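You operate a simulated robot arm through the tools that you are given. There is no shell and no other tool. Be economical: measure what you need, move in short steps, check, and stop when the job is done.

You are at the controls of a simulated two-armed robot. One attempt, no reset.

## Task
Top up the steel sifter to its line from the white box of seeds.
Fine: hold the box by its post with one hand while you draw its slider; the slider stays out. Use the white scoop and put it back. Spill none. Set down upright: white scoop.

Only the result counts: the job must be done as asked and must still hold three seconds after the hand-in. Knocking over, shifting, dropping, spilling or breaking anything else fails it.

## Robot
Two 7-joint arms with two-finger parallel grippers on one trunk, on a base that drives. Base frame: it is fixed to the floor where the robot stands at the start and does not move with it; the origin is under the middle of the robot, x ahead of it, y to its left, z up. Readings come in cm, rad, newtons and seconds.
The left shoulder is at the start at [7, 13.4, 120.1], the right one opposite. Places, roughly: brown sifter [-175, -225, 25]; cream slider with a black peg [50, -20, 90]; inside of the steel sifter [50, 30, 80]; seed [50, -30, 80]. Payload 1.57 kg a hand.
Tool frame (each hand has its own): the origin (TCP) lies between the finger pads and is the grasp point; the fingertips stand 3 cm ahead of it; z points along the fingers, y is the line along which they close. Largest opening 8 cm; finger width 1.7, thickness 1.2; the body of the gripper, 4 by 8.2 cm, starts 8 cm behind the TCP.
Orientation is told as [roll, pitch, yaw] about the base's x, y, z axes, in that order, counted from this pose: with the fingers straight down and closing along the base's y, the tool's x points along the base's -x, its y along +y and its z along -z.

## Interface
- The arms move only by the tool servo_tool. It takes "left_steps", "right_steps" or both (then of equal length, played together; a hand with none holds still); each is a list of rows, each a list of 6 numbers: the shift along the tool's x, y, z in cm, then the turn, a rotation vector about the tool's x, y, z in rad. In form: [[dx, dy, dz, ax, ay, az], ...]. A call has 1 to 20 rows; each row shifts and turns the commanded pose from where the row before left it, along the tool's axes as they then stand. "left_hand" and "right_hand" are, for a hand that has rows, the finger opening in cm, from 0 to 8, set as the call begins (left out, the last holds). Each row takes 0.2 s and may step no farther than 5 cm and 0.15 rad from the row before; otherwise, or with a gripper value out of range, the whole call is refused. A pose out of reach is approached as far as the arm can. The call stops where the force on the tool passes 60 N (or 10 N more than at its start, if that is more) or the arm is blocked; 0.2 s more then pass. Each finger travels about 15.3 cm/s and halts on what it meets, pressing with about 21 N; the grip force reading is that of the motor and also rises with nothing between the fingers. The clock runs only during rows and for 0.2 s after the last one: add rows that do not move to give the fingers time. It gives the time, the measured TCP pose, the force on the tool (base axes), the opening and the grip force at its end, in the units of the frame above (readings bear some noise), with the torque about the TCP (base axes, N m) and any sound that the robot's microphone picked up, and new pictures: "pictures" is both (left out), scene, wrist or none (wrist: the cameras of the hands that moved).
- Cameras (640 x 400 px; columns grow to the right, rows downward): "scene" is now at [13.21, 0.26, 141.45]; the picture's right is [0.01, -1.00, 0.00], its down [-0.70, -0.01, -0.71] and it looks along [0.71, 0.01, -0.70] (base axes); focal length 272 px, centre (320, 200). "left" rides on the left gripper at [7.2, 0.7, -12.2] in its tool frame; the picture's right is [-0.09, 1.00, 0.00], its down [-0.84, -0.08, -0.54] and it looks along [-0.54, -0.05, 0.84] (tool axes); focal length 238 px, centre (320, 200). "right" rides on the right gripper at [7.2, -0.7, -12.2] in its tool frame; the picture's right is [0.09, 1.00, 0.00], its down [-0.84, 0.08, -0.54] and it looks along [-0.54, 0.05, 0.84] (tool axes); focal length 238 px, centre (320, 200). There is no depth. A picture from a camera that has moved, and an enlarged one, comes with that camera's place and axes in the base frame and with its lens.
- lift_body(by): slides the trunk up (or, below 0, down) by that many cm; the arms and the scene camera ride with it, the base frame stays. It gives what a move gives, with no picture.
- drive_base(legs): drives the robot by 1 to 6 legs, each [ahead, left, turn to the left] in cm, cm and rad, along the robot's own axes; the way and the turn of a leg run together, so that a leg with both is an arc; at most 150 cm and 3.142 rad a leg. The arms and the cameras ride along, it lands a little off, and it stops where it bumps. It gives what a move gives, and a new picture of the scene camera.
- turn_head(pan, tilt): turns the head with the scene camera to pan (to the left, within 1.501 rad either way) and tilt (down, from -0.506 to 1.204), counted from straight ahead of the robot. It gives what a move gives, and a new picture of the scene camera.
- inspect(camera, box): a new picture of the part [left, top, right, bottom] of that camera's present view, enlarged. The clock stands still meanwhile.
- job_done(): hands the job in; it is judged then, once.

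Go step by step. Nothing tells you exact positions but the pictures and the camera data: compare them with the known pose of the tool, close in by small moves and look again before you grip or let go. The budget is 120 turns and 260 pictures, counting those below and the enlarged ones. Unless the task says otherwise, let go and move clear before handing in.

The tools are called after ">>>" as a command line: name --argument value ..., lists and objects as JSON in quotes. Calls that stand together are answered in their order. servo_tool: Moves the arms, as the interface text tells. Its arguments: {"type":"object","properties":{"left_steps":{"type":"array","items":{"type":"array","items":{"type":"number"}}},"left_hand":{"type":"number"},"right_steps":{"type":"array","items":{"type":"array","items":{"type":"number"}}},"right_hand":{"type":"number"},"pictures":{"type":"string","enum":["both","scene","wrist","none"]}},"required":[]} The other tools are called the same way: lift_body (by) slides the trunk up or down; drive_base (legs) drives the base; turn_head (pan, tilt) turns the head that bears the scene camera; inspect (camera, box) takes an enlarged picture of a part of a camera's view; job_done () hands the job in.

At the start:

```text
t: 0.0
left_position: [38.36, 6.59, 117.12]
left_tool_rot: [0.0, 0.0, 0.002]
left_contact_force: [0.1, 0.5, 0.3]
left_moment: [-0.02, 0.01, -0.02]
left_gripper_width: 8.0
left_finger_force: 0.1
right_position: [41.86, -30.91, 109.47]
right_tool_rot: [0.001, 0.001, 0.0]
right_contact_force: [0.0, 0.9, 0.4]
right_moment: [-0.02, 0.02, -0.03]
right_gripper_width: 8.0
right_finger_force: 0.1
trunk travel left (down, up): [-77.5, 16.5]
robot x, y, heading: [-0.14, -0.26, -0.001]
head pan, tilt: [0.009, 0.775]
```

scene: 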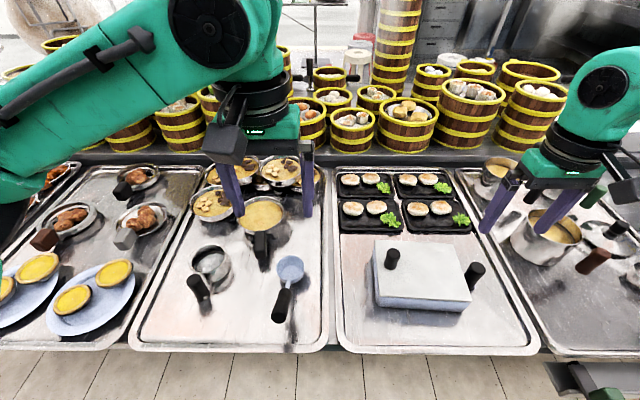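
right: 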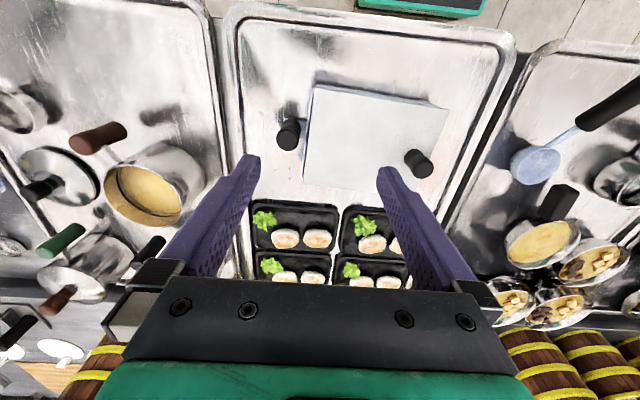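
left: 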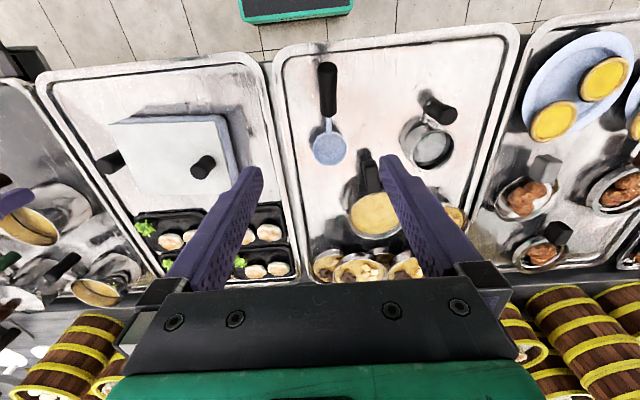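

I see a white box with a black peg on top and another at its side, a white scoop, and a steel sifter with a black handle. I'll look closer first.

>>> inspect --camera "scene" --box '[340, 220, 520, 332]'

>>> inspect --camera "scene" --box '[160, 220, 340, 332]'

>>> inspect --camera "left" --box '[280, 40, 500, 178]'

>>> inspect --camera "right" --box '[250, 60, 470, 198]'

```text
3.56 times, centred on (430, 276) of scene
camera zoom: at [13.21, 0.26, 141.45], right [0.01, -1.0, 0.0], down [-0.7, -0.01, -0.71], along [0.71, 0.01, -0.7], focal length 967 px, centre (-71, -70)
```

zoom: 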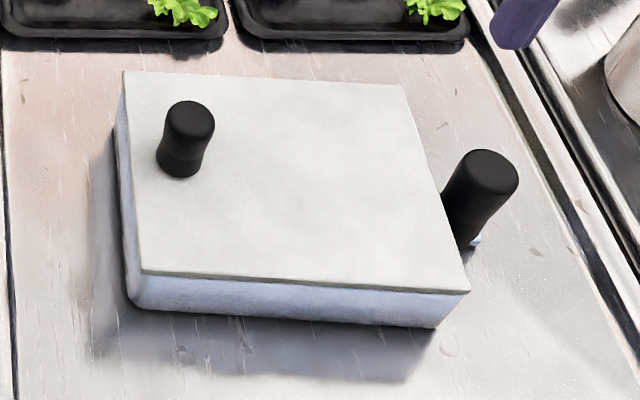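

```text
3.56 times, centred on (250, 276) of scene
camera zoom: at [13.21, 0.26, 141.45], right [0.01, -1.0, 0.0], down [-0.7, -0.01, -0.71], along [0.71, 0.01, -0.7], focal length 967 px, centre (569, -70)
```

zoom: 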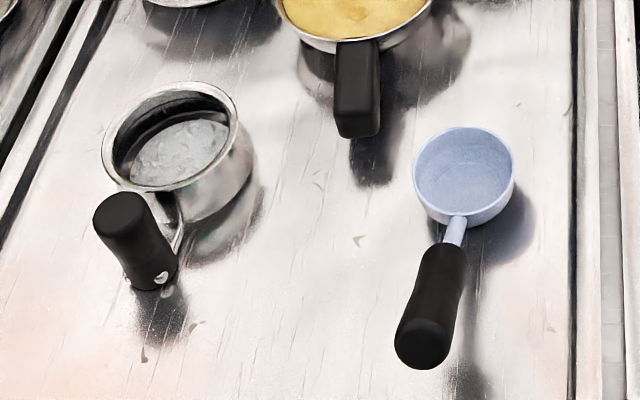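

```text
2.90 times, centred on (390, 109) of left
camera zoom: at [31.24, 7.12, 129.16], right [0.09, 1.0, 0.0], down [0.84, -0.08, 0.54], along [0.54, -0.05, -0.84], focal length 691 px, centre (117, 464)
```

zoom: 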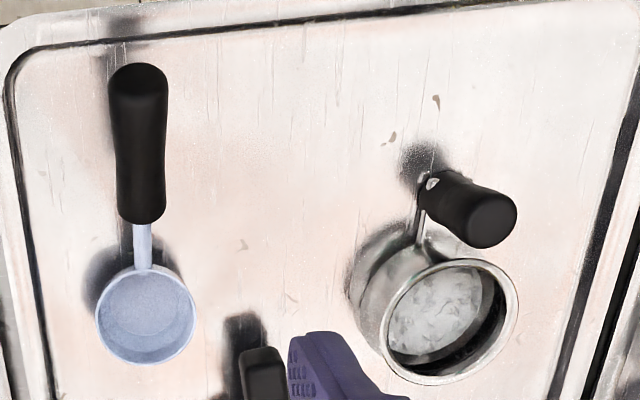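

```text
2.90 times, centred on (360, 129) of right
camera zoom: at [34.75, -31.57, 121.76], right [-0.09, 1.0, 0.0], down [0.84, 0.08, 0.54], along [0.54, 0.05, -0.84], focal length 691 px, centre (204, 406)
```

zoom: 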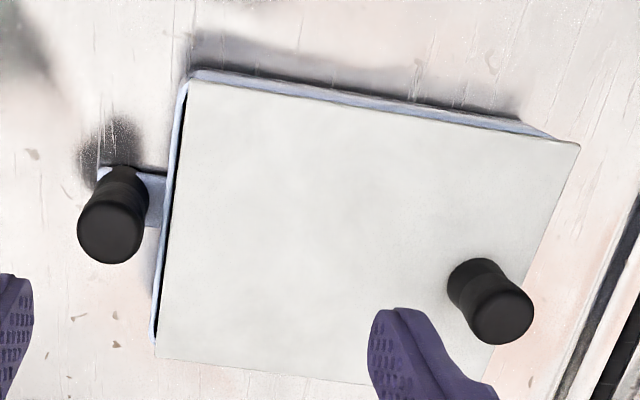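

The scene and wrist views agree: slider peg near (48, -15.6, top 91), box top z≈86, post at (46.7, -35.2, top 87), scoop bowl (50, 8), sifter (50.5, 27). I'll bring the right hand over the post, turned so that it closes along base x.

>>> servo_tool --right_steps '[[-1, -1, 1, 0, 0, -0.142], [0, 0, 1, 0, 0, -0.142], [0, 0, 1, 0, 0, -0.143], [0, 0, 1, 0, 0, -0.143], [0, 0, 1, 0, 0, -0.143], [0, 0, 1, 0, 0, -0.143], [0, 0, 1, 0, 0, -0.143], [0, 0, 1, 0, 0, -0.143], [0, 0, 1, 0, 0, -0.143], [0, 0, 0, 0, 0, -0.143], [0, 0, 0, 0, 0, -0.143], [1.7, 1.9, 0, 0, 0, 0], [1.7, 1.9, 0, 0, 0, 0]]'

```text
t: 2.8
left_position: [38.62, 6.4, 117.04]
left_tool_rot: [-0.002, 0.003, 0.001]
left_contact_force: [-0.7, -0.2, -0.4]
left_moment: [0.02, 0.03, -0.02]
left_gripper_width: 7.97
left_finger_force: 0.2
right_position: [23.74, -16.06, 101.95]
right_tool_rot: [-0.012, 0.007, 1.042]
right_contact_force: [0.8, -0.5, 1.0]
right_moment: [-0.03, 0.02, -0.01]
right_gripper_width: 7.98
right_finger_force: 0.0
right hand out of reach, approached as far as the arm can: row 2, 3, 4, 5, 6, 7, 8, 9, 10, 11, 12, 13
trunk travel left (down, up): [-77.5, 16.5]
robot x, y, heading: [0.1, 0.09, 0.001]
head pan, tilt: [0.009, 0.775]
camera scene: at [13.37, 0.29, 141.43], right [0.01, -1.0, 0.0], down [-0.7, -0.01, -0.71], along [0.71, 0.01, -0.7], focal length 272 px, centre (320, 200)
camera right: at [20.65, -22.43, 114.26], right [-0.91, 0.42, -0.01], down [0.35, 0.77, 0.53], along [0.23, 0.48, -0.85], focal length 238 px, centre (320, 200)
```

scene: 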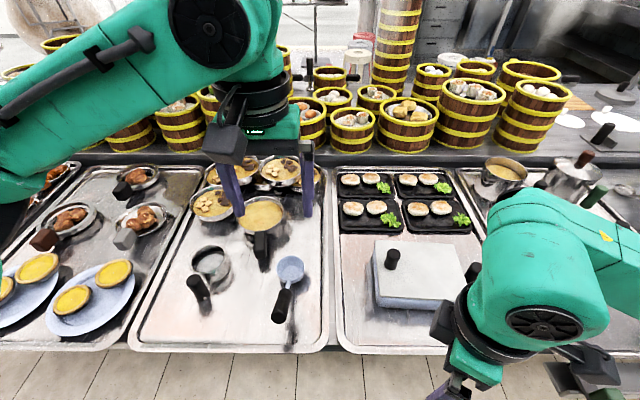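
right: 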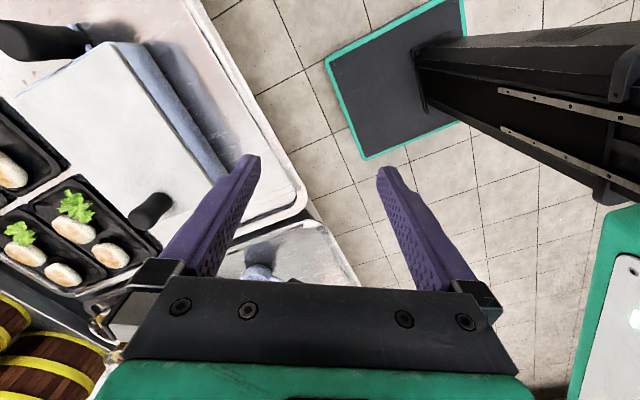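

The right hand fell short as it yawed, so that pose lies outside the arm's comfortable reach. I'll undo the turn and test what it reaches.

>>> servo_tool --right_steps '[[0, 0, 0, 0, 0, 0.15], [0, 0, 0, 0, 0, 0.15], [0, 0, 0, 0, 0, 0.15], [0, 0, 0, 0, 0, 0.15], [0, 0, 0, 0, 0, 0.15], [0, 0, 0, 0, 0, 0.15], [0, 0, 0, 0, 0, 0.142], [0, 0, 0, 0, 0, 0]]' --pictures "none"

```text
t: 4.6
left_position: [38.46, 6.52, 117.08]
left_tool_rot: [0.0, 0.0, 0.0]
left_contact_force: [-0.1, 0.7, 0.7]
left_moment: [0.01, 0.0, -0.02]
left_gripper_width: 7.97
left_finger_force: 0.0
right_position: [23.6, -15.92, 102.15]
right_tool_rot: [-0.013, -0.005, 0.0]
right_contact_force: [-0.8, 1.1, 0.3]
right_moment: [-0.02, -0.03, 0.04]
right_gripper_width: 8.01
right_finger_force: 0.1
trunk travel left (down, up): [-77.5, 16.5]
robot x, y, heading: [-0.01, 0.09, 0.005]
head pan, tilt: [0.009, 0.775]
```

>>> servo_tool --right_steps '[[-3, -3, 0, 0, 0, 0], [-3, -3, 0, 0, 0, 0], [-3, -3, 0, 0, 0, 0], [-3, -3, 0, 0, 0, 0], [-3, -3, 0, 0, 0, 0], [0, 0, 0, 0, 0, 0]]' --pictures "none"

```text
t: 6.0
left_position: [38.5, 6.51, 117.16]
left_tool_rot: [-0.002, 0.0, 0.002]
left_contact_force: [0.5, 0.1, -1.4]
left_moment: [0.0, 0.0, 0.02]
left_gripper_width: 7.98
left_finger_force: 0.1
right_position: [38.42, -30.94, 102.36]
right_tool_rot: [-0.012, -0.007, 0.001]
right_contact_force: [-0.4, 0.6, -0.3]
right_moment: [-0.02, -0.01, -0.02]
right_gripper_width: 8.03
right_finger_force: 0.1
trunk travel left (down, up): [-77.5, 16.5]
robot x, y, heading: [-0.24, -0.07, 0.004]
head pan, tilt: [0.009, 0.775]
```

>>> servo_tool --right_steps '[[-2, -1, 0, 0, 0, 0], [-2, -1, 0, 0, 0, 0], [-2, -1, 0, 0, 0, 0], [-2, -1, 0, 0, 0, 0], [0, 0, 0, 0, 0, 0]]' --pictures "none"

```text
t: 7.2
left_position: [38.45, 6.54, 117.17]
left_tool_rot: [0.0, -0.001, 0.003]
left_contact_force: [-0.2, -0.3, -0.6]
left_moment: [-0.02, -0.02, 0.0]
left_gripper_width: 7.97
left_finger_force: 0.2
right_position: [46.55, -34.99, 102.47]
right_tool_rot: [-0.012, -0.008, 0.0]
right_contact_force: [0.5, -0.7, 0.1]
right_moment: [-0.04, -0.02, 0.03]
right_gripper_width: 8.0
right_finger_force: 0.0
trunk travel left (down, up): [-77.5, 16.5]
robot x, y, heading: [-0.25, -0.26, -0.002]
head pan, tilt: [0.009, 0.775]
```

Position reach is fine; the yaw direction was the trouble. I'll try turning the other way in place.

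>>> servo_tool --right_steps '[[0, 0, 0, 0, 0, 0.15], [0, 0, 0, 0, 0, 0.15], [0, 0, 0, 0, 0, 0.15], [0, 0, 0, 0, 0, 0.15], [0, 0, 0, 0, 0, 0]]'

```text
t: 8.4
left_position: [38.45, 6.54, 117.04]
left_tool_rot: [0.001, -0.001, 0.002]
left_contact_force: [-0.2, -0.9, -0.7]
left_moment: [0.04, -0.02, 0.0]
left_gripper_width: 8.01
left_finger_force: 0.0
right_position: [46.52, -35.03, 102.58]
right_tool_rot: [-0.007, -0.014, -0.599]
right_contact_force: [-0.3, -0.2, -1.4]
right_moment: [-0.02, 0.0, -0.01]
right_gripper_width: 8.02
right_finger_force: 0.1
trunk travel left (down, up): [-77.5, 16.5]
robot x, y, heading: [0.09, 0.01, -0.001]
head pan, tilt: [0.009, 0.775]
camera scene: at [13.2, 0.25, 141.45], right [0.01, -1.0, 0.0], down [-0.7, -0.01, -0.71], along [0.71, 0.01, -0.7], focal length 272 px, centre (320, 200)
camera right: at [40.21, -31.33, 114.63], right [0.49, 0.87, -0.01], down [0.73, -0.4, 0.55], along [0.48, -0.27, -0.83], focal length 238 px, centre (320, 200)
```

scene: 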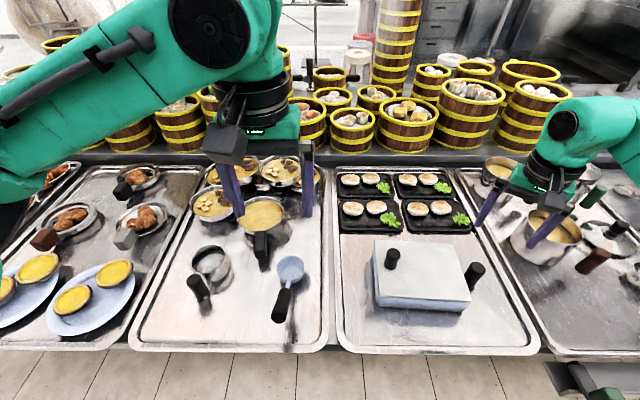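
right: 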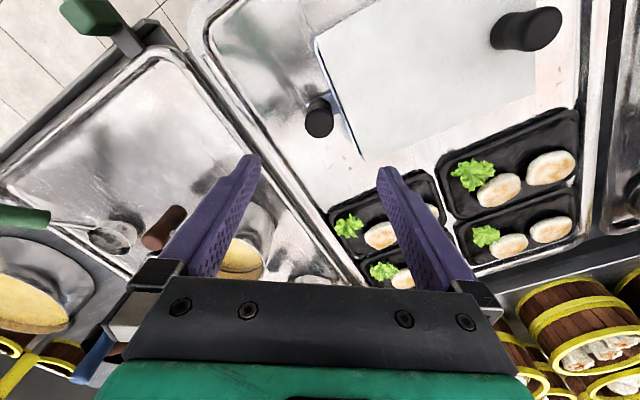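

>>> servo_tool --right_steps '[[0, 0, 0, 0, 0, 0.15], [0, 0, 0, 0, 0, 0.15], [0, 0, 0, 0, 0, 0.15], [0, 0, 0, 0, 0, 0.15], [0, 0, 0, 0, 0, 0.15], [0, 0, 0, 0, 0, 0.15], [0, 0, 3, 0, 0, 0], [0, 0, 3, 0, 0, 0], [0, 0, 0, 0, 0, 0]]'

```text
t: 10.4
left_position: [38.32, 6.53, 117.09]
left_tool_rot: [-0.002, 0.001, 0.003]
left_contact_force: [-0.4, -0.1, 0.1]
left_moment: [0.02, 0.02, 0.02]
left_gripper_width: 8.01
left_finger_force: 0.1
right_position: [46.56, -35.06, 96.42]
right_tool_rot: [0.004, -0.01, -1.498]
right_contact_force: [-0.4, 0.2, 0.6]
right_moment: [0.03, -0.04, 0.02]
right_gripper_width: 7.99
right_finger_force: 0.0
trunk travel left (down, up): [-77.5, 16.5]
robot x, y, heading: [-0.18, 0.04, 0.002]
head pan, tilt: [0.009, 0.775]
camera scene: at [13.18, 0.28, 141.45], right [0.01, -1.0, 0.0], down [-0.7, -0.01, -0.72], along [0.71, 0.01, -0.7], focal length 272 px, centre (320, 200)
camera right: at [45.37, -27.78, 108.53], right [0.99, 0.16, 0.0], down [0.13, -0.82, 0.55], along [0.09, -0.55, -0.83], focal length 238 px, centre (320, 200)
```

scene: 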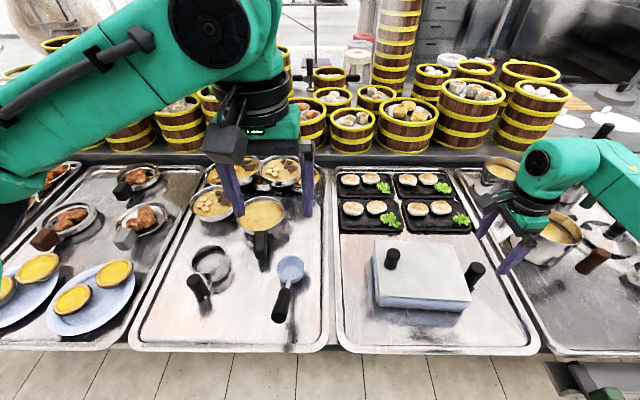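
right: 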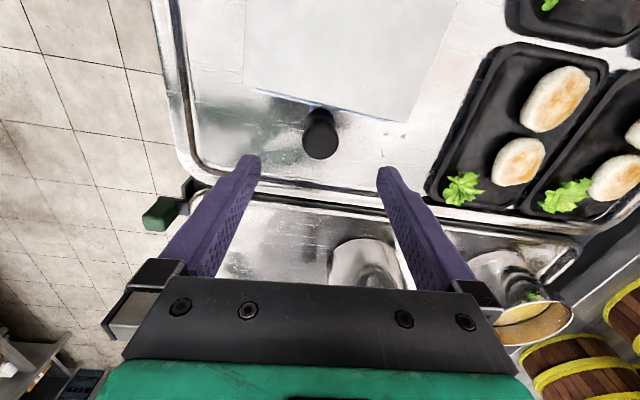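

Post lies between the fingers. Descending further.

>>> servo_tool --right_steps '[[0.3, 0, 3, 0, 0, 0], [0, 0, 3, 0, 0, 0], [0, 0, 2.4, 0, 0, 0], [0, 0, 0, 0, 0, 0]]' --pictures "wrist"

>>> inspect --camera "scene" --box '[420, 200, 560, 288]'

```text
t: 11.4
left_position: [38.38, 6.57, 117.01]
left_tool_rot: [0.0, 0.001, 0.0]
left_contact_force: [-0.1, -0.3, 0.8]
left_moment: [0.0, 0.02, 0.02]
left_gripper_width: 8.01
left_finger_force: 0.1
right_position: [46.57, -34.78, 87.93]
right_tool_rot: [0.006, -0.012, -1.498]
right_contact_force: [-0.3, -0.1, -0.9]
right_moment: [0.01, 0.02, 0.03]
right_gripper_width: 7.99
right_finger_force: 0.1
trunk travel left (down, up): [-77.5, 16.5]
robot x, y, heading: [-0.07, -0.02, 0.005]
head pan, tilt: [0.009, 0.775]
camera right: at [45.35, -27.57, 100.06], right [0.99, 0.16, 0.0], down [0.13, -0.82, 0.55], along [0.09, -0.54, -0.83], focal length 238 px, centre (320, 200)
```

right: 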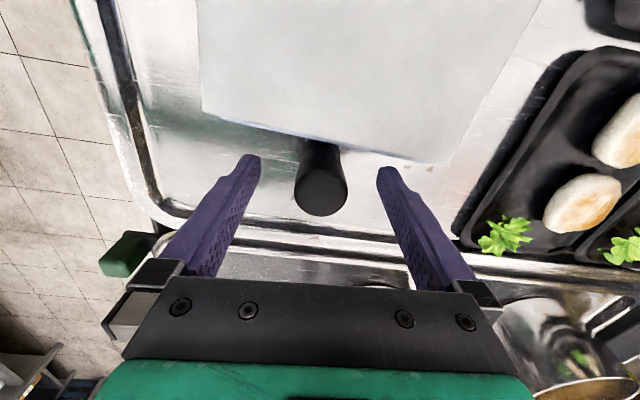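

```text
4.55 times, centred on (490, 244) of scene
camera zoom: at [13.2, 0.26, 141.45], right [0.01, -1.0, 0.0], down [-0.7, -0.01, -0.71], along [0.71, 0.01, -0.7], focal length 1236 px, centre (-453, 0)
```

zoom: 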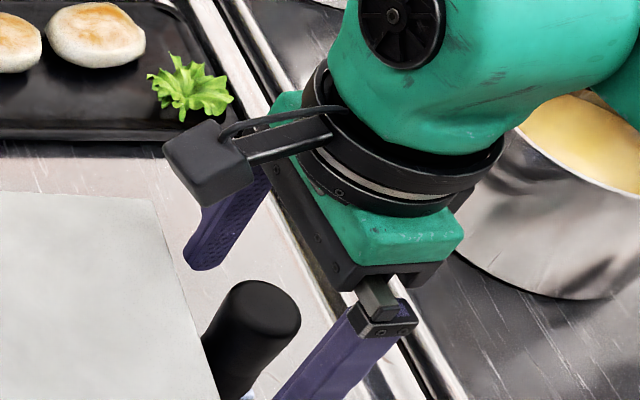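

>>> servo_tool --right_steps '[[-0.4, 0, 1.2, 0, 0, 0], [0, 0, 1.2, 0, 0, 0], [0, 0, 0, 0, 0, 0]]' --pictures "wrist"

>>> inspect --camera "scene" --box '[420, 220, 560, 308]'

```text
t: 12.2
left_position: [38.49, 6.54, 117.15]
left_tool_rot: [-0.003, -0.001, 0.001]
left_contact_force: [-1.2, 1.0, 0.0]
left_moment: [-0.01, 0.0, 0.05]
left_gripper_width: 7.99
left_finger_force: 0.1
right_position: [46.72, -35.28, 85.59]
right_tool_rot: [0.004, -0.011, -1.497]
right_contact_force: [-0.6, 0.3, -1.0]
right_moment: [-0.04, -0.01, -0.01]
right_gripper_width: 8.01
right_finger_force: 0.1
trunk travel left (down, up): [-77.5, 16.5]
robot x, y, heading: [-0.03, -0.06, 0.002]
head pan, tilt: [0.009, 0.775]
camera right: at [45.43, -28.01, 97.71], right [0.99, 0.16, 0.0], down [0.13, -0.82, 0.55], along [0.09, -0.54, -0.83], focal length 238 px, centre (320, 200)
```

right: 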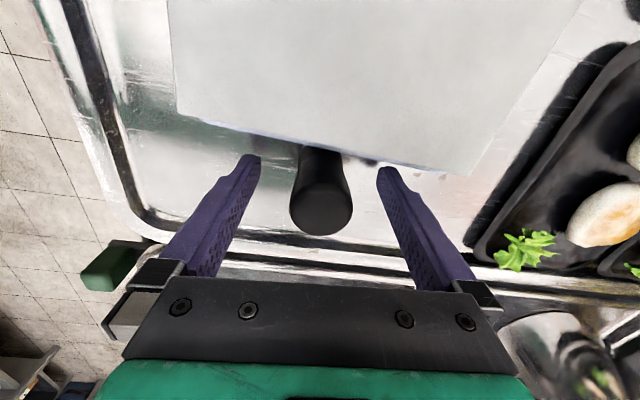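

```text
4.55 times, centred on (490, 264) of scene
camera zoom: at [13.19, 0.26, 141.45], right [0.01, -1.0, 0.0], down [-0.7, -0.01, -0.71], along [0.71, 0.01, -0.7], focal length 1236 px, centre (-453, -91)
```

zoom: 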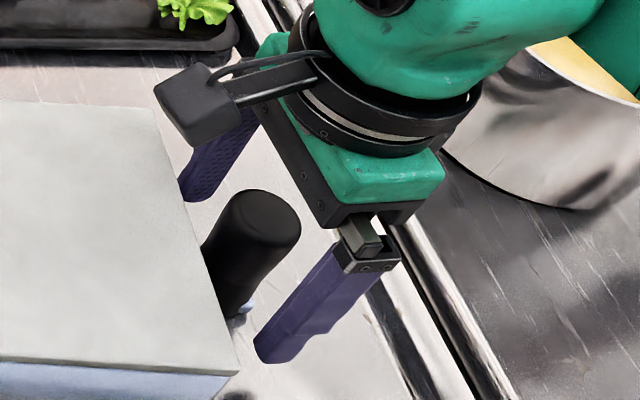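

Post is centred between the fingers; closing the right hand on it.

>>> servo_tool --right_hand 0 --right_steps '[[0, 0, 0, 0, 0, 0], [0, 0, 0, 0, 0, 0], [0, 0, 0, 0, 0, 0]]' --pictures "wrist"

```text
t: 13.0
left_position: [38.54, 6.54, 117.17]
left_tool_rot: [-0.001, 0.0, 0.002]
left_contact_force: [-0.3, -0.3, -0.3]
left_moment: [-0.03, 0.01, 0.01]
left_gripper_width: 7.99
left_finger_force: 0.0
right_position: [46.73, -35.39, 85.58]
right_tool_rot: [0.006, -0.013, -1.498]
right_contact_force: [-0.3, 0.0, 1.1]
right_moment: [0.04, 0.46, 0.13]
right_gripper_width: 3.22
right_finger_force: 21.3
trunk travel left (down, up): [-77.5, 16.5]
robot x, y, heading: [-0.35, 0.22, 0.001]
head pan, tilt: [0.009, 0.775]
camera right: at [45.45, -28.02, 97.72], right [0.99, 0.16, 0.0], down [0.13, -0.82, 0.55], along [0.09, -0.54, -0.83], focal length 238 px, centre (320, 200)
```

right: 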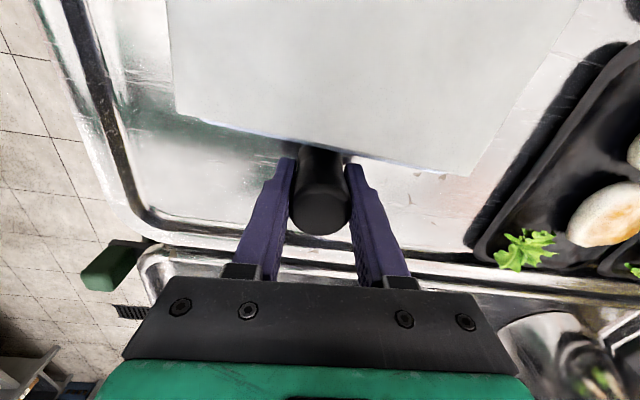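

Post is held (3.2 cm). Now the left hand to above the slider peg.

>>> servo_tool --left_steps '[[-1.6, -3.7, 2, 0, 0, 0], [-1.6, -3.7, 3, 0, 0, 0], [-1.6, -3.7, 3, 0, 0, 0], [-1.6, -3.7, 3, 0, 0, 0], [-1.6, -3.7, 3, 0, 0, 0], [-1.6, -3.6, 3, 0, 0, 0], [0, 0, 2.5, 0, 0, 0], [0, 0, 0, 0, 0, 0]]'

```text
refused: row 2 steps farther than a row can; nothing moved
```

>>> servo_tool --left_steps '[[-1.6, -3.7, 2, 0, 0, 0], [-1.6, -3.7, 2, 0, 0, 0], [-1.6, -3.7, 2, 0, 0, 0], [-1.6, -3.7, 2, 0, 0, 0], [-1.6, -3.7, 2, 0, 0, 0], [-1.6, -3.6, 2, 0, 0, 0], [0, 0, 4, 0, 0, 0], [0, 0, 3.5, 0, 0, 0], [0, 0, 0, 0, 0, 0]]'

```text
t: 15.0
left_position: [47.53, -14.7, 98.13]
left_tool_rot: [-0.003, 0.0, 0.0]
left_contact_force: [0.4, -0.1, 0.1]
left_moment: [0.02, 0.01, -0.01]
left_gripper_width: 8.01
left_finger_force: 0.1
left hand out of reach, approached as far as the arm can: row 6
right_position: [46.67, -35.34, 85.53]
right_tool_rot: [0.005, -0.014, -1.499]
right_contact_force: [1.3, -1.5, 2.6]
right_moment: [-0.35, 0.6, 0.1]
right_gripper_width: 3.22
right_finger_force: 21.5
trunk travel left (down, up): [-77.5, 16.5]
robot x, y, heading: [-0.18, -0.08, -0.003]
head pan, tilt: [0.009, 0.775]
camera scene: at [13.22, 0.26, 141.45], right [0.01, -1.0, 0.0], down [-0.7, -0.01, -0.71], along [0.71, 0.01, -0.7], focal length 272 px, centre (320, 200)
camera left: at [40.32, -14.07, 110.21], right [0.09, 1.0, 0.0], down [0.84, -0.08, 0.54], along [0.54, -0.05, -0.84], focal length 238 px, centre (320, 200)
```

scene: 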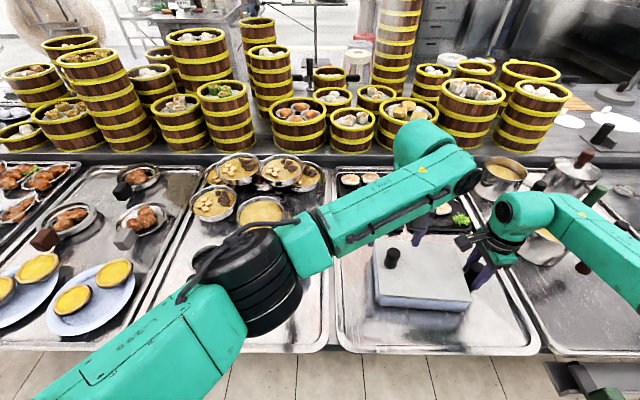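
left: 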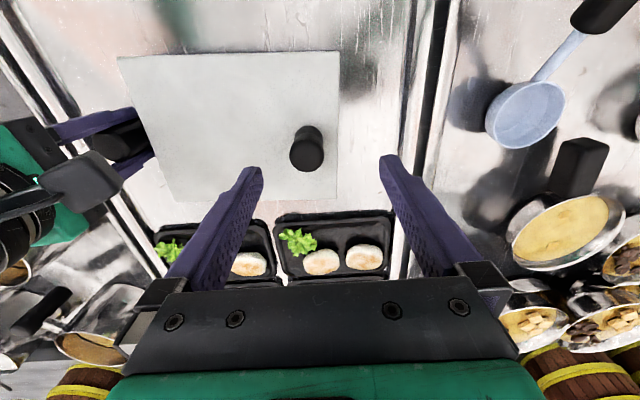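

>>> servo_tool --left_steps '[[-0.45, -1.2, 0, 0, 0, 0], [0, 0, 3, 0, 0, 0], [0, 0, 3, 0, 0, 0], [0, 0, 2.6, 0, 0, 0], [0, 0, 0, 0, 0, 0]]' --pictures "wrist"

```text
t: 16.2
left_position: [48.09, -14.46, 90.16]
left_tool_rot: [-0.002, 0.001, 0.002]
left_contact_force: [0.2, 0.5, 0.8]
left_moment: [0.0, 0.02, 0.02]
left_gripper_width: 7.98
left_finger_force: 0.0
left hand out of reach, approached as far as the arm can: row 1, 4
right_position: [46.72, -35.36, 85.57]
right_tool_rot: [0.006, -0.013, -1.498]
right_contact_force: [1.8, -3.4, 4.0]
right_moment: [-0.16, 0.58, 0.05]
right_gripper_width: 3.25
right_finger_force: 21.1
trunk travel left (down, up): [-77.5, 16.5]
robot x, y, heading: [-0.04, 0.17, -0.001]
head pan, tilt: [0.009, 0.775]
camera left: at [40.76, -13.89, 102.26], right [0.09, 1.0, 0.0], down [0.84, -0.08, 0.54], along [0.54, -0.05, -0.84], focal length 238 px, centre (320, 200)
```

left: 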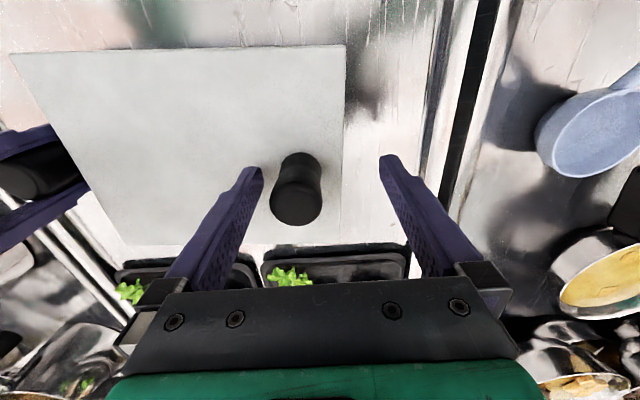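

The peg is between the fingers, slightly off centre toward the pulling side; that is harmless as the lid slides this way. Closing the left hand.

>>> servo_tool --left_hand 0 --left_steps '[[0, 0, 0, 0, 0, 0], [0, 0, 0, 0, 0, 0], [0, 0, 0, 0, 0, 0]]' --pictures "wrist"

```text
t: 17.0
left_position: [47.99, -14.36, 90.23]
left_tool_rot: [-0.003, 0.0, 0.0]
left_contact_force: [0.5, -3.7, 0.1]
left_moment: [0.45, -0.18, -0.03]
left_gripper_width: 2.81
left_finger_force: 21.7
right_position: [46.74, -35.31, 85.49]
right_tool_rot: [0.006, -0.011, -1.499]
right_contact_force: [0.0, 4.7, 5.5]
right_moment: [-0.04, 0.53, 0.24]
right_gripper_width: 3.21
right_finger_force: 21.3
trunk travel left (down, up): [-77.5, 16.5]
robot x, y, heading: [-0.4, 0.37, -0.001]
head pan, tilt: [0.009, 0.775]
camera left: at [40.76, -13.87, 102.27], right [0.09, 1.0, 0.0], down [0.84, -0.08, 0.54], along [0.54, -0.05, -0.84], focal length 238 px, centre (320, 200)
```

left: 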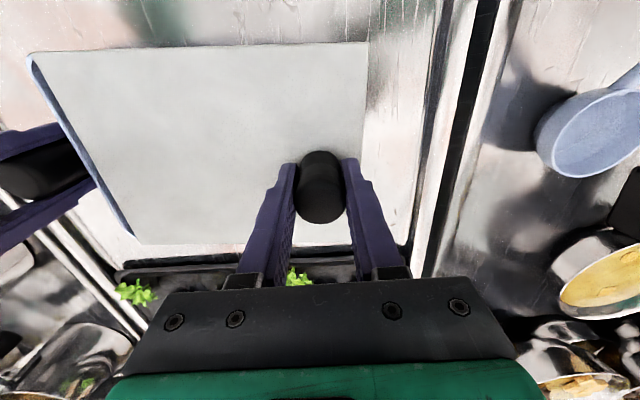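

The slider moved easily. Drawing it along +y (slightly +x as the box is turned).

>>> servo_tool --left_steps '[[-0.06, 1, 0, 0, 0, 0], [-0.06, 1, 0, 0, 0, 0], [-0.06, 1, 0, 0, 0, 0], [-0.06, 1, 0, 0, 0, 0], [-0.06, 1, 0, 0, 0, 0], [-0.06, 1, 0, 0, 0, 0], [-0.06, 1, 0, 0, 0, 0], [0, 0, 0, 0, 0, 0]]'

```text
t: 18.8
left_position: [48.6, -7.56, 90.18]
left_tool_rot: [-0.002, 0.0, 0.002]
left_contact_force: [0.8, -2.8, 4.8]
left_moment: [0.36, 0.06, 0.06]
left_gripper_width: 2.79
left_finger_force: 21.1
right_position: [46.71, -35.37, 85.6]
right_tool_rot: [0.005, -0.011, -1.499]
right_contact_force: [-1.4, 3.3, 0.6]
right_moment: [-0.03, 0.58, 0.19]
right_gripper_width: 3.2
right_finger_force: 20.8
trunk travel left (down, up): [-77.5, 16.5]
robot x, y, heading: [-0.08, 0.23, -0.0]
head pan, tilt: [0.009, 0.775]
camera scene: at [13.16, 0.25, 141.46], right [0.01, -1.0, 0.0], down [-0.7, -0.01, -0.72], along [0.72, 0.01, -0.7], focal length 272 px, centre (320, 200)
camera left: at [41.28, -6.98, 102.27], right [0.09, 1.0, 0.0], down [0.84, -0.07, 0.54], along [0.54, -0.05, -0.84], focal length 238 px, centre (320, 200)
```

scene: 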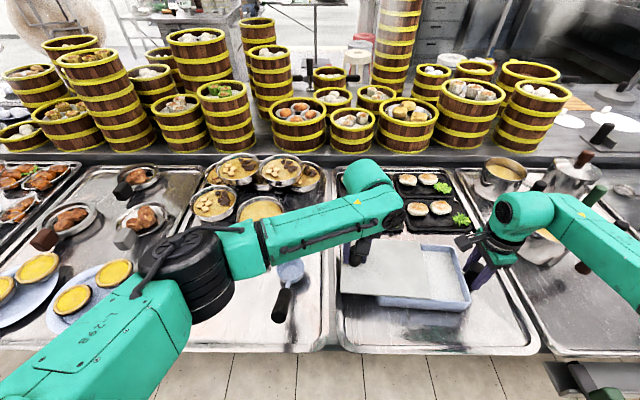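
left: 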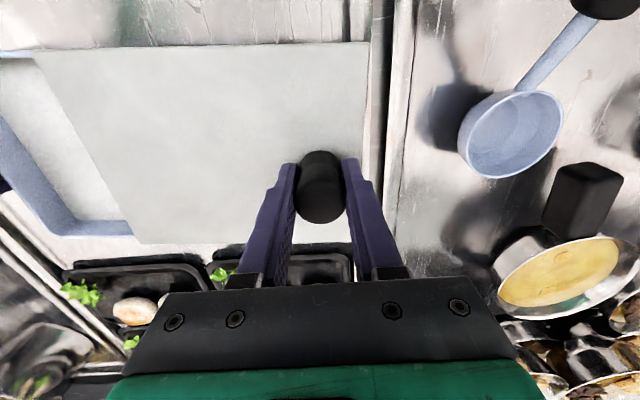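

>>> inspect --camera "scene" --box '[330, 220, 500, 326]'

```text
3.76 times, centred on (415, 273) of scene
camera zoom: at [13.16, 0.25, 141.46], right [0.01, -1.0, 0.0], down [-0.7, -0.01, -0.72], along [0.72, 0.01, -0.7], focal length 1024 px, centre (-38, -75)
```

zoom: 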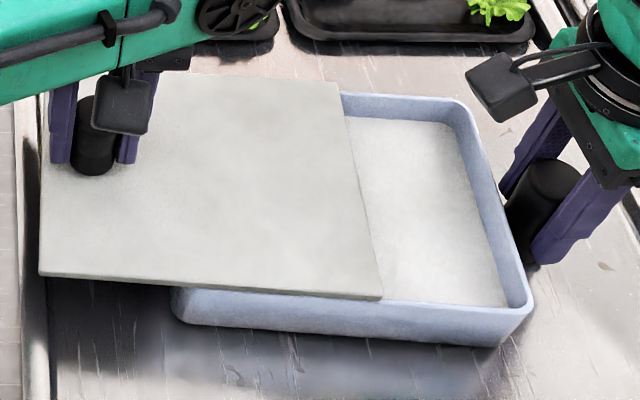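

Seeds are exposed. Continue drawing a bit while watching for a stop.

>>> servo_tool --left_steps '[[-0.06, 1, 0, 0, 0, 0], [-0.06, 1, 0, 0, 0, 0], [-0.06, 1, 0, 0, 0, 0], [-0.06, 1, 0, 0, 0, 0], [0, 0, 0, 0, 0, 0]]' --pictures "wrist"

>>> inspect --camera "scene" --box '[270, 220, 500, 364]'

```text
t: 20.0
left_position: [48.72, -3.84, 90.22]
left_tool_rot: [-0.005, 0.002, -0.003]
left_contact_force: [-2.3, -19.7, 2.5]
left_moment: [-0.57, 0.43, -0.13]
left_gripper_width: 2.81
left_finger_force: 21.0
right_position: [46.72, -35.15, 85.62]
right_tool_rot: [0.007, -0.011, -1.498]
right_contact_force: [1.2, 17.1, -0.5]
right_moment: [-0.13, 0.23, 0.06]
right_gripper_width: 3.14
right_finger_force: 20.9
trunk travel left (down, up): [-77.5, 16.5]
robot x, y, heading: [0.04, -0.45, 0.003]
head pan, tilt: [0.009, 0.775]
camera left: at [41.52, -3.14, 102.27], right [0.09, 1.0, 0.0], down [0.84, -0.08, 0.54], along [0.54, -0.05, -0.84], focal length 238 px, centre (320, 200)
```

left: 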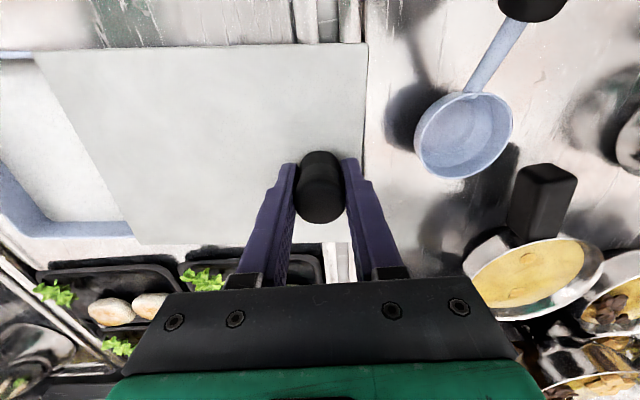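

```text
2.78 times, centred on (385, 292) of scene
camera zoom: at [13.17, 0.15, 141.45], right [0.01, -1.0, 0.0], down [-0.7, -0.01, -0.72], along [0.72, 0.01, -0.7], focal length 756 px, centre (139, -56)
```

zoom: 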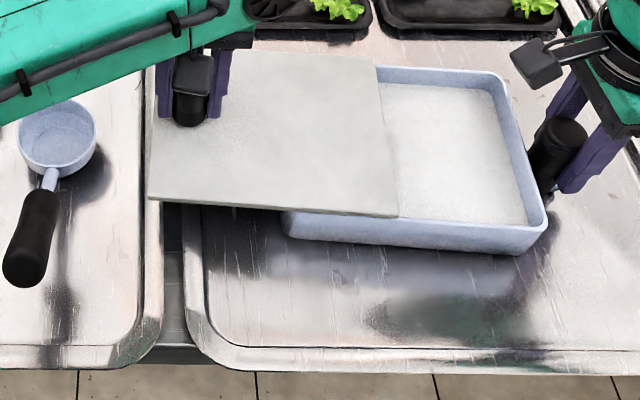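

The slider met its end stop after ~12 cm. I'll relax the pull slightly, then let go of the peg and lift off.

>>> servo_tool --left_steps '[[0, -0.25, 0, 0, 0, 0], [0, 0, 0, 0, 0, 0]]' --pictures "none"

>>> servo_tool --left_hand 8 --left_steps '[[0, 0, 0, 0, 0, 0], [0, 0, 0, 0, 0, 0], [0, 0, -3, 0, 0, 0], [0, 0, -4, 0, 0, 0], [0, 0, -4, 0, 0, 0], [0, 0, 0, 0, 0, 0]]' --pictures "wrist"

```text
t: 20.6
left_position: [48.69, -3.71, 90.14]
left_tool_rot: [0.001, 0.001, 0.003]
left_contact_force: [-2.6, -12.7, 3.6]
left_moment: [-0.69, 0.46, -0.06]
left_gripper_width: 2.82
left_finger_force: 21.0
right_position: [46.6, -35.3, 85.61]
right_tool_rot: [0.005, -0.014, -1.498]
right_contact_force: [0.8, 13.2, -1.7]
right_moment: [0.08, 0.19, -0.01]
right_gripper_width: 3.15
right_finger_force: 21.0
trunk travel left (down, up): [-77.5, 16.5]
robot x, y, heading: [-0.05, -0.04, 0.001]
head pan, tilt: [0.009, 0.775]
```

```text
t: 22.0
left_position: [48.99, -3.81, 101.04]
left_tool_rot: [0.001, 0.002, 0.002]
left_contact_force: [0.7, 0.9, 0.1]
left_moment: [0.03, -0.01, 0.0]
left_gripper_width: 8.02
left_finger_force: 0.0
right_position: [46.74, -35.25, 85.57]
right_tool_rot: [0.007, -0.012, -1.498]
right_contact_force: [-0.9, 0.0, -5.1]
right_moment: [-0.66, 0.03, -0.04]
right_gripper_width: 3.17
right_finger_force: 21.2
trunk travel left (down, up): [-77.5, 16.5]
robot x, y, heading: [0.22, 0.05, 0.0]
head pan, tilt: [0.009, 0.775]
camera left: at [41.76, -3.35, 113.15], right [0.09, 1.0, 0.0], down [0.84, -0.08, 0.54], along [0.54, -0.05, -0.84], focal length 238 px, centre (320, 200)
```

left: 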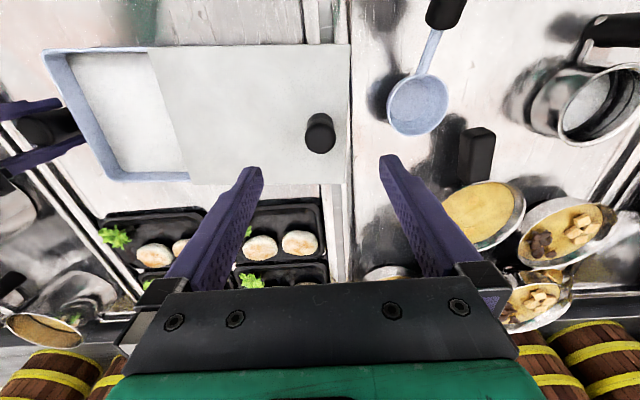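

The slider stays out. Now I bring the left hand above the scoop handle to look at scoop and sifter.

>>> servo_tool --left_steps '[[2.9, 2.85, 0, 0, 0, 0], [2.9, 2.85, 0, 0, 0, 0], [2.9, 2.85, 0, 0, 0, 0], [2.9, 2.85, 0, 0, 0, 0], [0, 0, 0, 0, 0, 0]]'

>>> inspect --camera "left" --box '[270, 30, 510, 180]'

>>> inspect --camera "scene" --box '[180, 235, 260, 285]'

```text
t: 23.2
left_position: [37.14, 7.38, 101.22]
left_tool_rot: [0.001, 0.003, 0.002]
left_contact_force: [0.7, -0.3, -0.2]
left_moment: [0.0, -0.01, 0.02]
left_gripper_width: 8.03
left_finger_force: 0.1
right_position: [46.89, -35.41, 85.47]
right_tool_rot: [0.005, -0.012, -1.496]
right_contact_force: [0.3, 0.3, -4.4]
right_moment: [-0.63, 0.04, 0.0]
right_gripper_width: 3.16
right_finger_force: 21.0
trunk travel left (down, up): [-77.5, 16.5]
robot x, y, heading: [0.08, -0.31, 0.002]
head pan, tilt: [0.009, 0.775]
camera scene: at [13.37, 0.1, 141.43], right [0.01, -1.0, 0.0], down [-0.7, -0.01, -0.71], along [0.71, 0.01, -0.7], focal length 272 px, centre (320, 200)
camera left: at [30.05, 7.91, 113.26], right [0.09, 1.0, 0.0], down [0.84, -0.08, 0.54], along [0.54, -0.05, -0.84], focal length 238 px, centre (320, 200)
```

scene: 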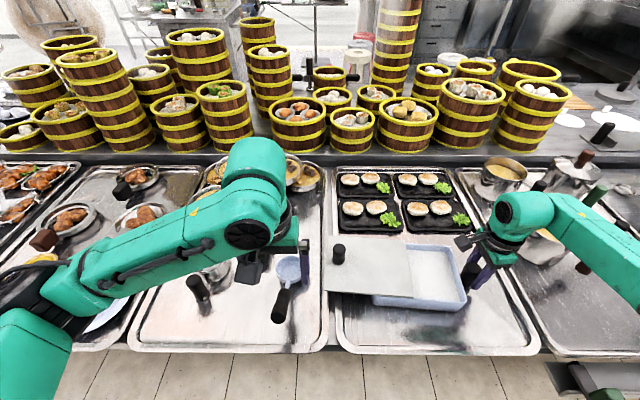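
left: 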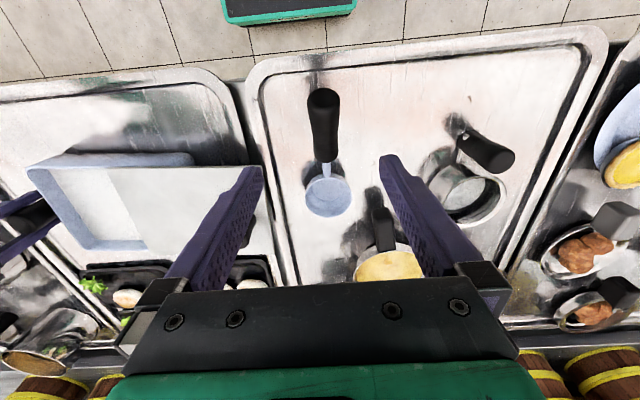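

```text
2.67 times, centred on (390, 105) of left
camera zoom: at [30.05, 7.91, 113.26], right [0.09, 1.0, 0.0], down [0.84, -0.08, 0.54], along [0.54, -0.05, -0.84], focal length 636 px, centre (133, 453)
```

zoom: 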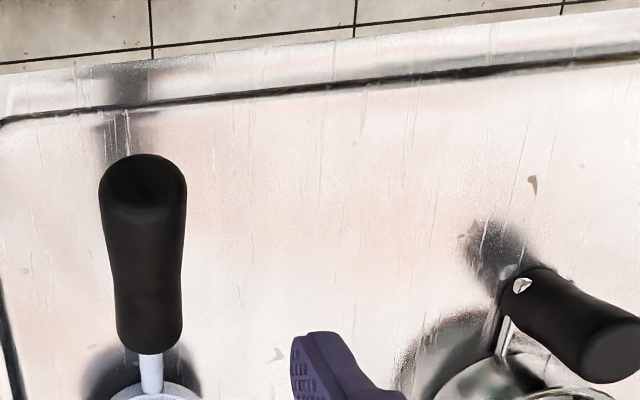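

```text
8.00 times, centred on (220, 260) of scene
camera zoom: at [13.37, 0.1, 141.43], right [0.01, -1.0, 0.0], down [-0.7, -0.01, -0.71], along [0.71, 0.01, -0.7], focal length 2176 px, centre (1120, -280)
```

zoom: 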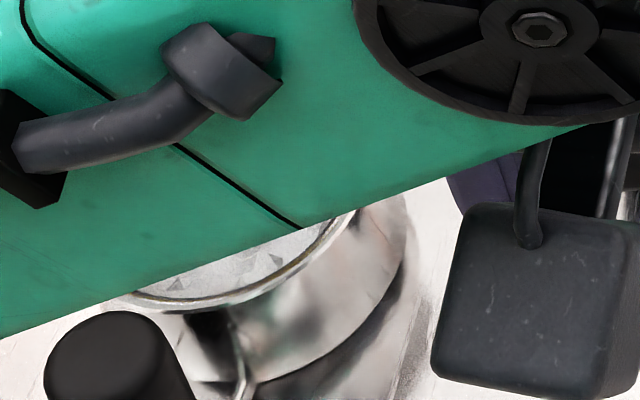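

>>> servo_tool --left_steps '[[0, 4.5, -1, 0, 0, 0], [0, 4.5, 0, 0, 0, 0], [0, 4.5, 0, 0, 0, 0], [0, 4.5, 0, 0, 0, 0], [0, 1.5, 0, 0, 0, 0], [0, 0, 0, 0, 0, 0]]' --pictures "wrist"

>>> inspect --camera "left" --box '[240, 120, 400, 220]'

```text
t: 24.6
left_position: [37.21, 27.1, 102.14]
left_tool_rot: [0.001, 0.001, 0.0]
left_contact_force: [-0.4, -0.7, 0.7]
left_moment: [-0.02, -0.02, -0.01]
left_gripper_width: 8.01
left_finger_force: 0.0
right_position: [46.7, -35.31, 85.53]
right_tool_rot: [0.006, -0.012, -1.497]
right_contact_force: [0.6, -0.3, -4.5]
right_moment: [-0.64, 0.04, 0.02]
right_gripper_width: 3.15
right_finger_force: 20.9
trunk travel left (down, up): [-77.5, 16.5]
robot x, y, heading: [0.06, 0.1, 0.002]
head pan, tilt: [0.009, 0.775]
camera left: at [29.87, 27.73, 114.22], right [0.09, 1.0, 0.0], down [0.84, -0.08, 0.54], along [0.54, -0.05, -0.84], focal length 238 px, centre (320, 200)
```

left: 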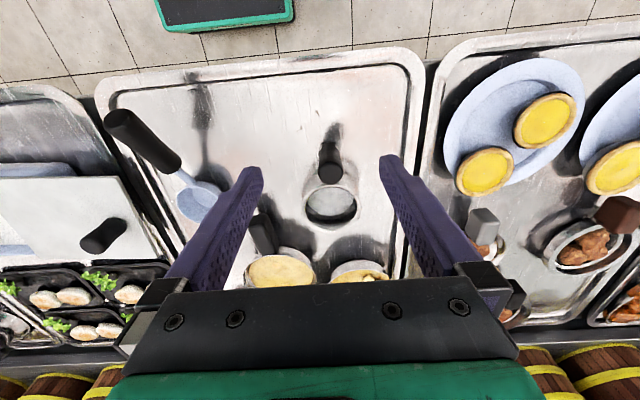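

```text
4.00 times, centred on (320, 170) of left
camera zoom: at [29.87, 27.73, 114.22], right [0.09, 1.0, 0.0], down [0.84, -0.08, 0.54], along [0.54, -0.05, -0.84], focal length 953 px, centre (320, 320)
```

zoom: 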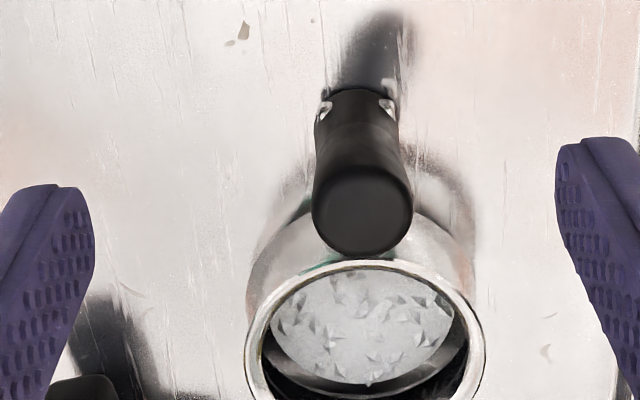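

>>> inspect --camera "scene" --box '[180, 235, 260, 285]'

>>> servo_tool --left_steps '[[-2.5, 0, 2, 0, 0, 0], [-2.5, 0, 2, 0, 0, 0], [0, 0, 0, 0, 0, 0]]' --pictures "none"

>>> inspect --camera "left" --box '[250, 140, 410, 240]'

```text
8.00 times, centred on (220, 260) of scene
camera zoom: at [13.31, 0.18, 141.44], right [0.01, -1.0, 0.0], down [-0.7, -0.01, -0.71], along [0.71, 0.01, -0.7], focal length 2176 px, centre (1120, -280)
```

zoom: 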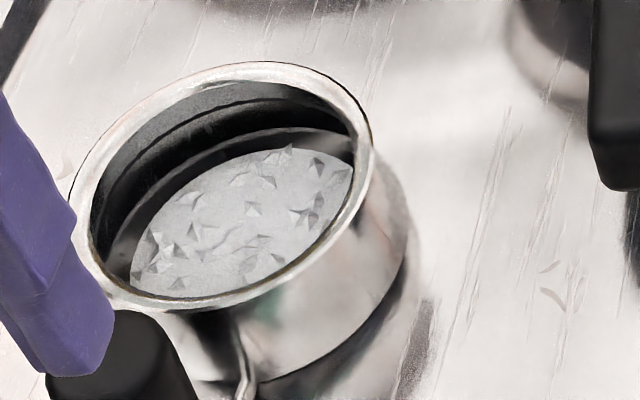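

```text
t: 25.4
left_position: [42.14, 27.17, 98.2]
left_tool_rot: [-0.001, 0.001, 0.003]
left_contact_force: [-0.9, -0.5, 0.4]
left_moment: [0.01, -0.01, 0.0]
left_gripper_width: 8.01
left_finger_force: 0.1
right_position: [46.68, -35.47, 85.52]
right_tool_rot: [0.005, -0.012, -1.495]
right_contact_force: [1.1, -0.6, -5.3]
right_moment: [-0.63, 0.03, 0.0]
right_gripper_width: 3.15
right_finger_force: 20.7
trunk travel left (down, up): [-77.5, 16.5]
robot x, y, heading: [-0.37, -0.41, -0.003]
head pan, tilt: [0.009, 0.775]
```

```text
4.00 times, centred on (330, 190) of left
camera zoom: at [35.03, 27.72, 110.32], right [0.09, 1.0, 0.0], down [0.84, -0.08, 0.54], along [0.54, -0.05, -0.84], focal length 953 px, centre (280, 240)
```

zoom: 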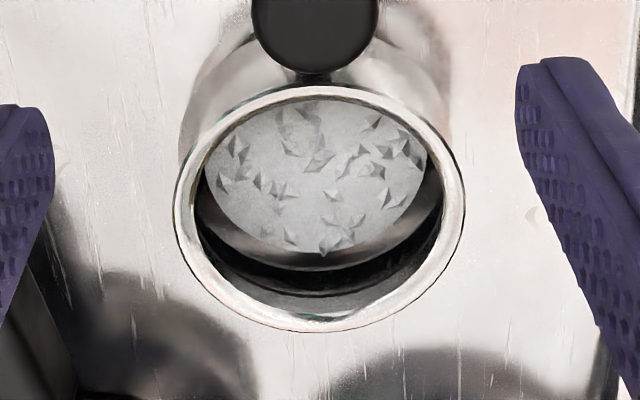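

The sifter interior shows the seeds below a dark line on the wall, with room above it. Next: pick up the scoop with the left hand, tilted to lie nearer the sloping handle.

>>> servo_tool --left_steps '[[1.8, 0, -3, 0, 0, 0], [1.8, -4.3, 0, 0, 0, 0], [1.8, -4.3, 0, 0, -0.13, 0], [0, 0, 0, 0, -0.13, 0], [0, 0, 0, 0, -0.13, 0], [0, 0, 0, 0, -0.13, 0], [0, -4.3, 0, 0, 0, 0], [0, -4.3, 0, 0, 0, 0], [0, -2.3, 0, 0, 0, 0], [0, 0, 0, 0, 0, 0]]'

```text
t: 27.6
left_position: [40.63, 6.79, 99.7]
left_tool_rot: [-0.002, -0.259, 0.005]
left_contact_force: [0.9, 0.8, 0.0]
left_moment: [-0.02, 0.0, -0.06]
left_gripper_width: 7.97
left_finger_force: 0.0
left hand out of reach, approached as far as the arm can: row 4, 5, 6
right_position: [46.71, -35.42, 85.56]
right_tool_rot: [0.006, -0.012, -1.498]
right_contact_force: [0.0, -0.6, -2.4]
right_moment: [-0.11, 0.18, 0.01]
right_gripper_width: 3.13
right_finger_force: 20.9
trunk travel left (down, up): [-77.5, 16.5]
robot x, y, heading: [0.04, -0.04, -0.001]
head pan, tilt: [0.009, 0.775]
camera scene: at [13.25, 0.23, 141.44], right [0.01, -1.0, 0.0], down [-0.7, -0.01, -0.71], along [0.71, 0.01, -0.7], focal length 272 px, centre (320, 200)
camera left: at [30.51, 7.34, 109.61], right [0.09, 1.0, 0.02], down [0.67, -0.07, 0.74], along [0.74, -0.05, -0.67], focal length 238 px, centre (320, 200)
```

scene: 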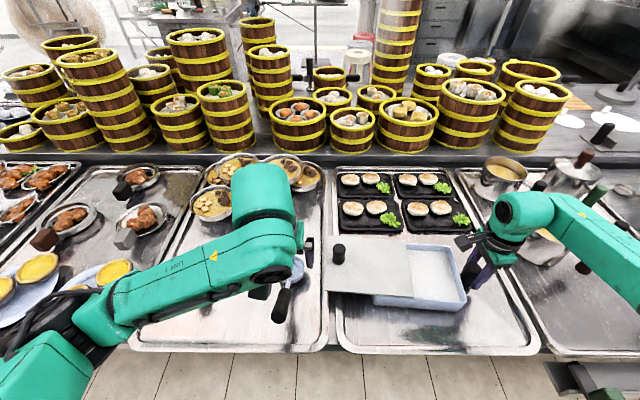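
left: 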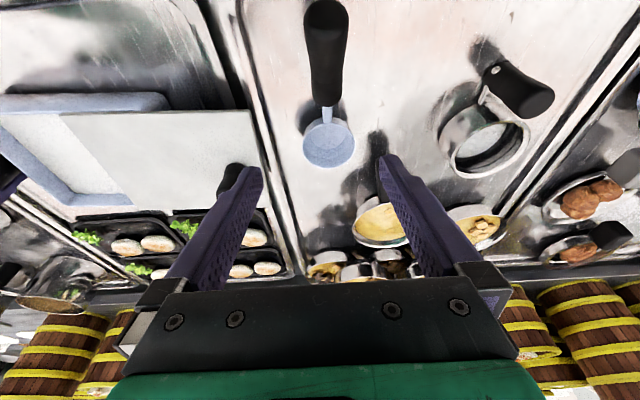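

>>> servo_tool --left_steps '[[1.5, 0.3, 0, 0, 0, 0], [1.5, 0.3, 0, 0, -0.1, 0], [0, 0, 0, 0, -0.1, 0], [0, 0, 0, 0, -0.1, 0], [0, 0, 0, 0, 0, 0]]' --pictures "none"

```text
t: 28.8
left_position: [37.78, 7.41, 98.7]
left_tool_rot: [0.001, -0.559, 0.003]
left_contact_force: [0.1, 0.9, 0.3]
left_moment: [0.0, -0.01, -0.02]
left_gripper_width: 7.98
left_finger_force: 0.0
right_position: [46.86, -35.37, 85.57]
right_tool_rot: [0.005, -0.012, -1.497]
right_contact_force: [0.2, -0.9, -2.6]
right_moment: [0.03, 0.27, 0.22]
right_gripper_width: 3.16
right_finger_force: 20.3
trunk travel left (down, up): [-77.5, 16.5]
robot x, y, heading: [-0.28, 0.31, 0.003]
head pan, tilt: [0.009, 0.775]
```

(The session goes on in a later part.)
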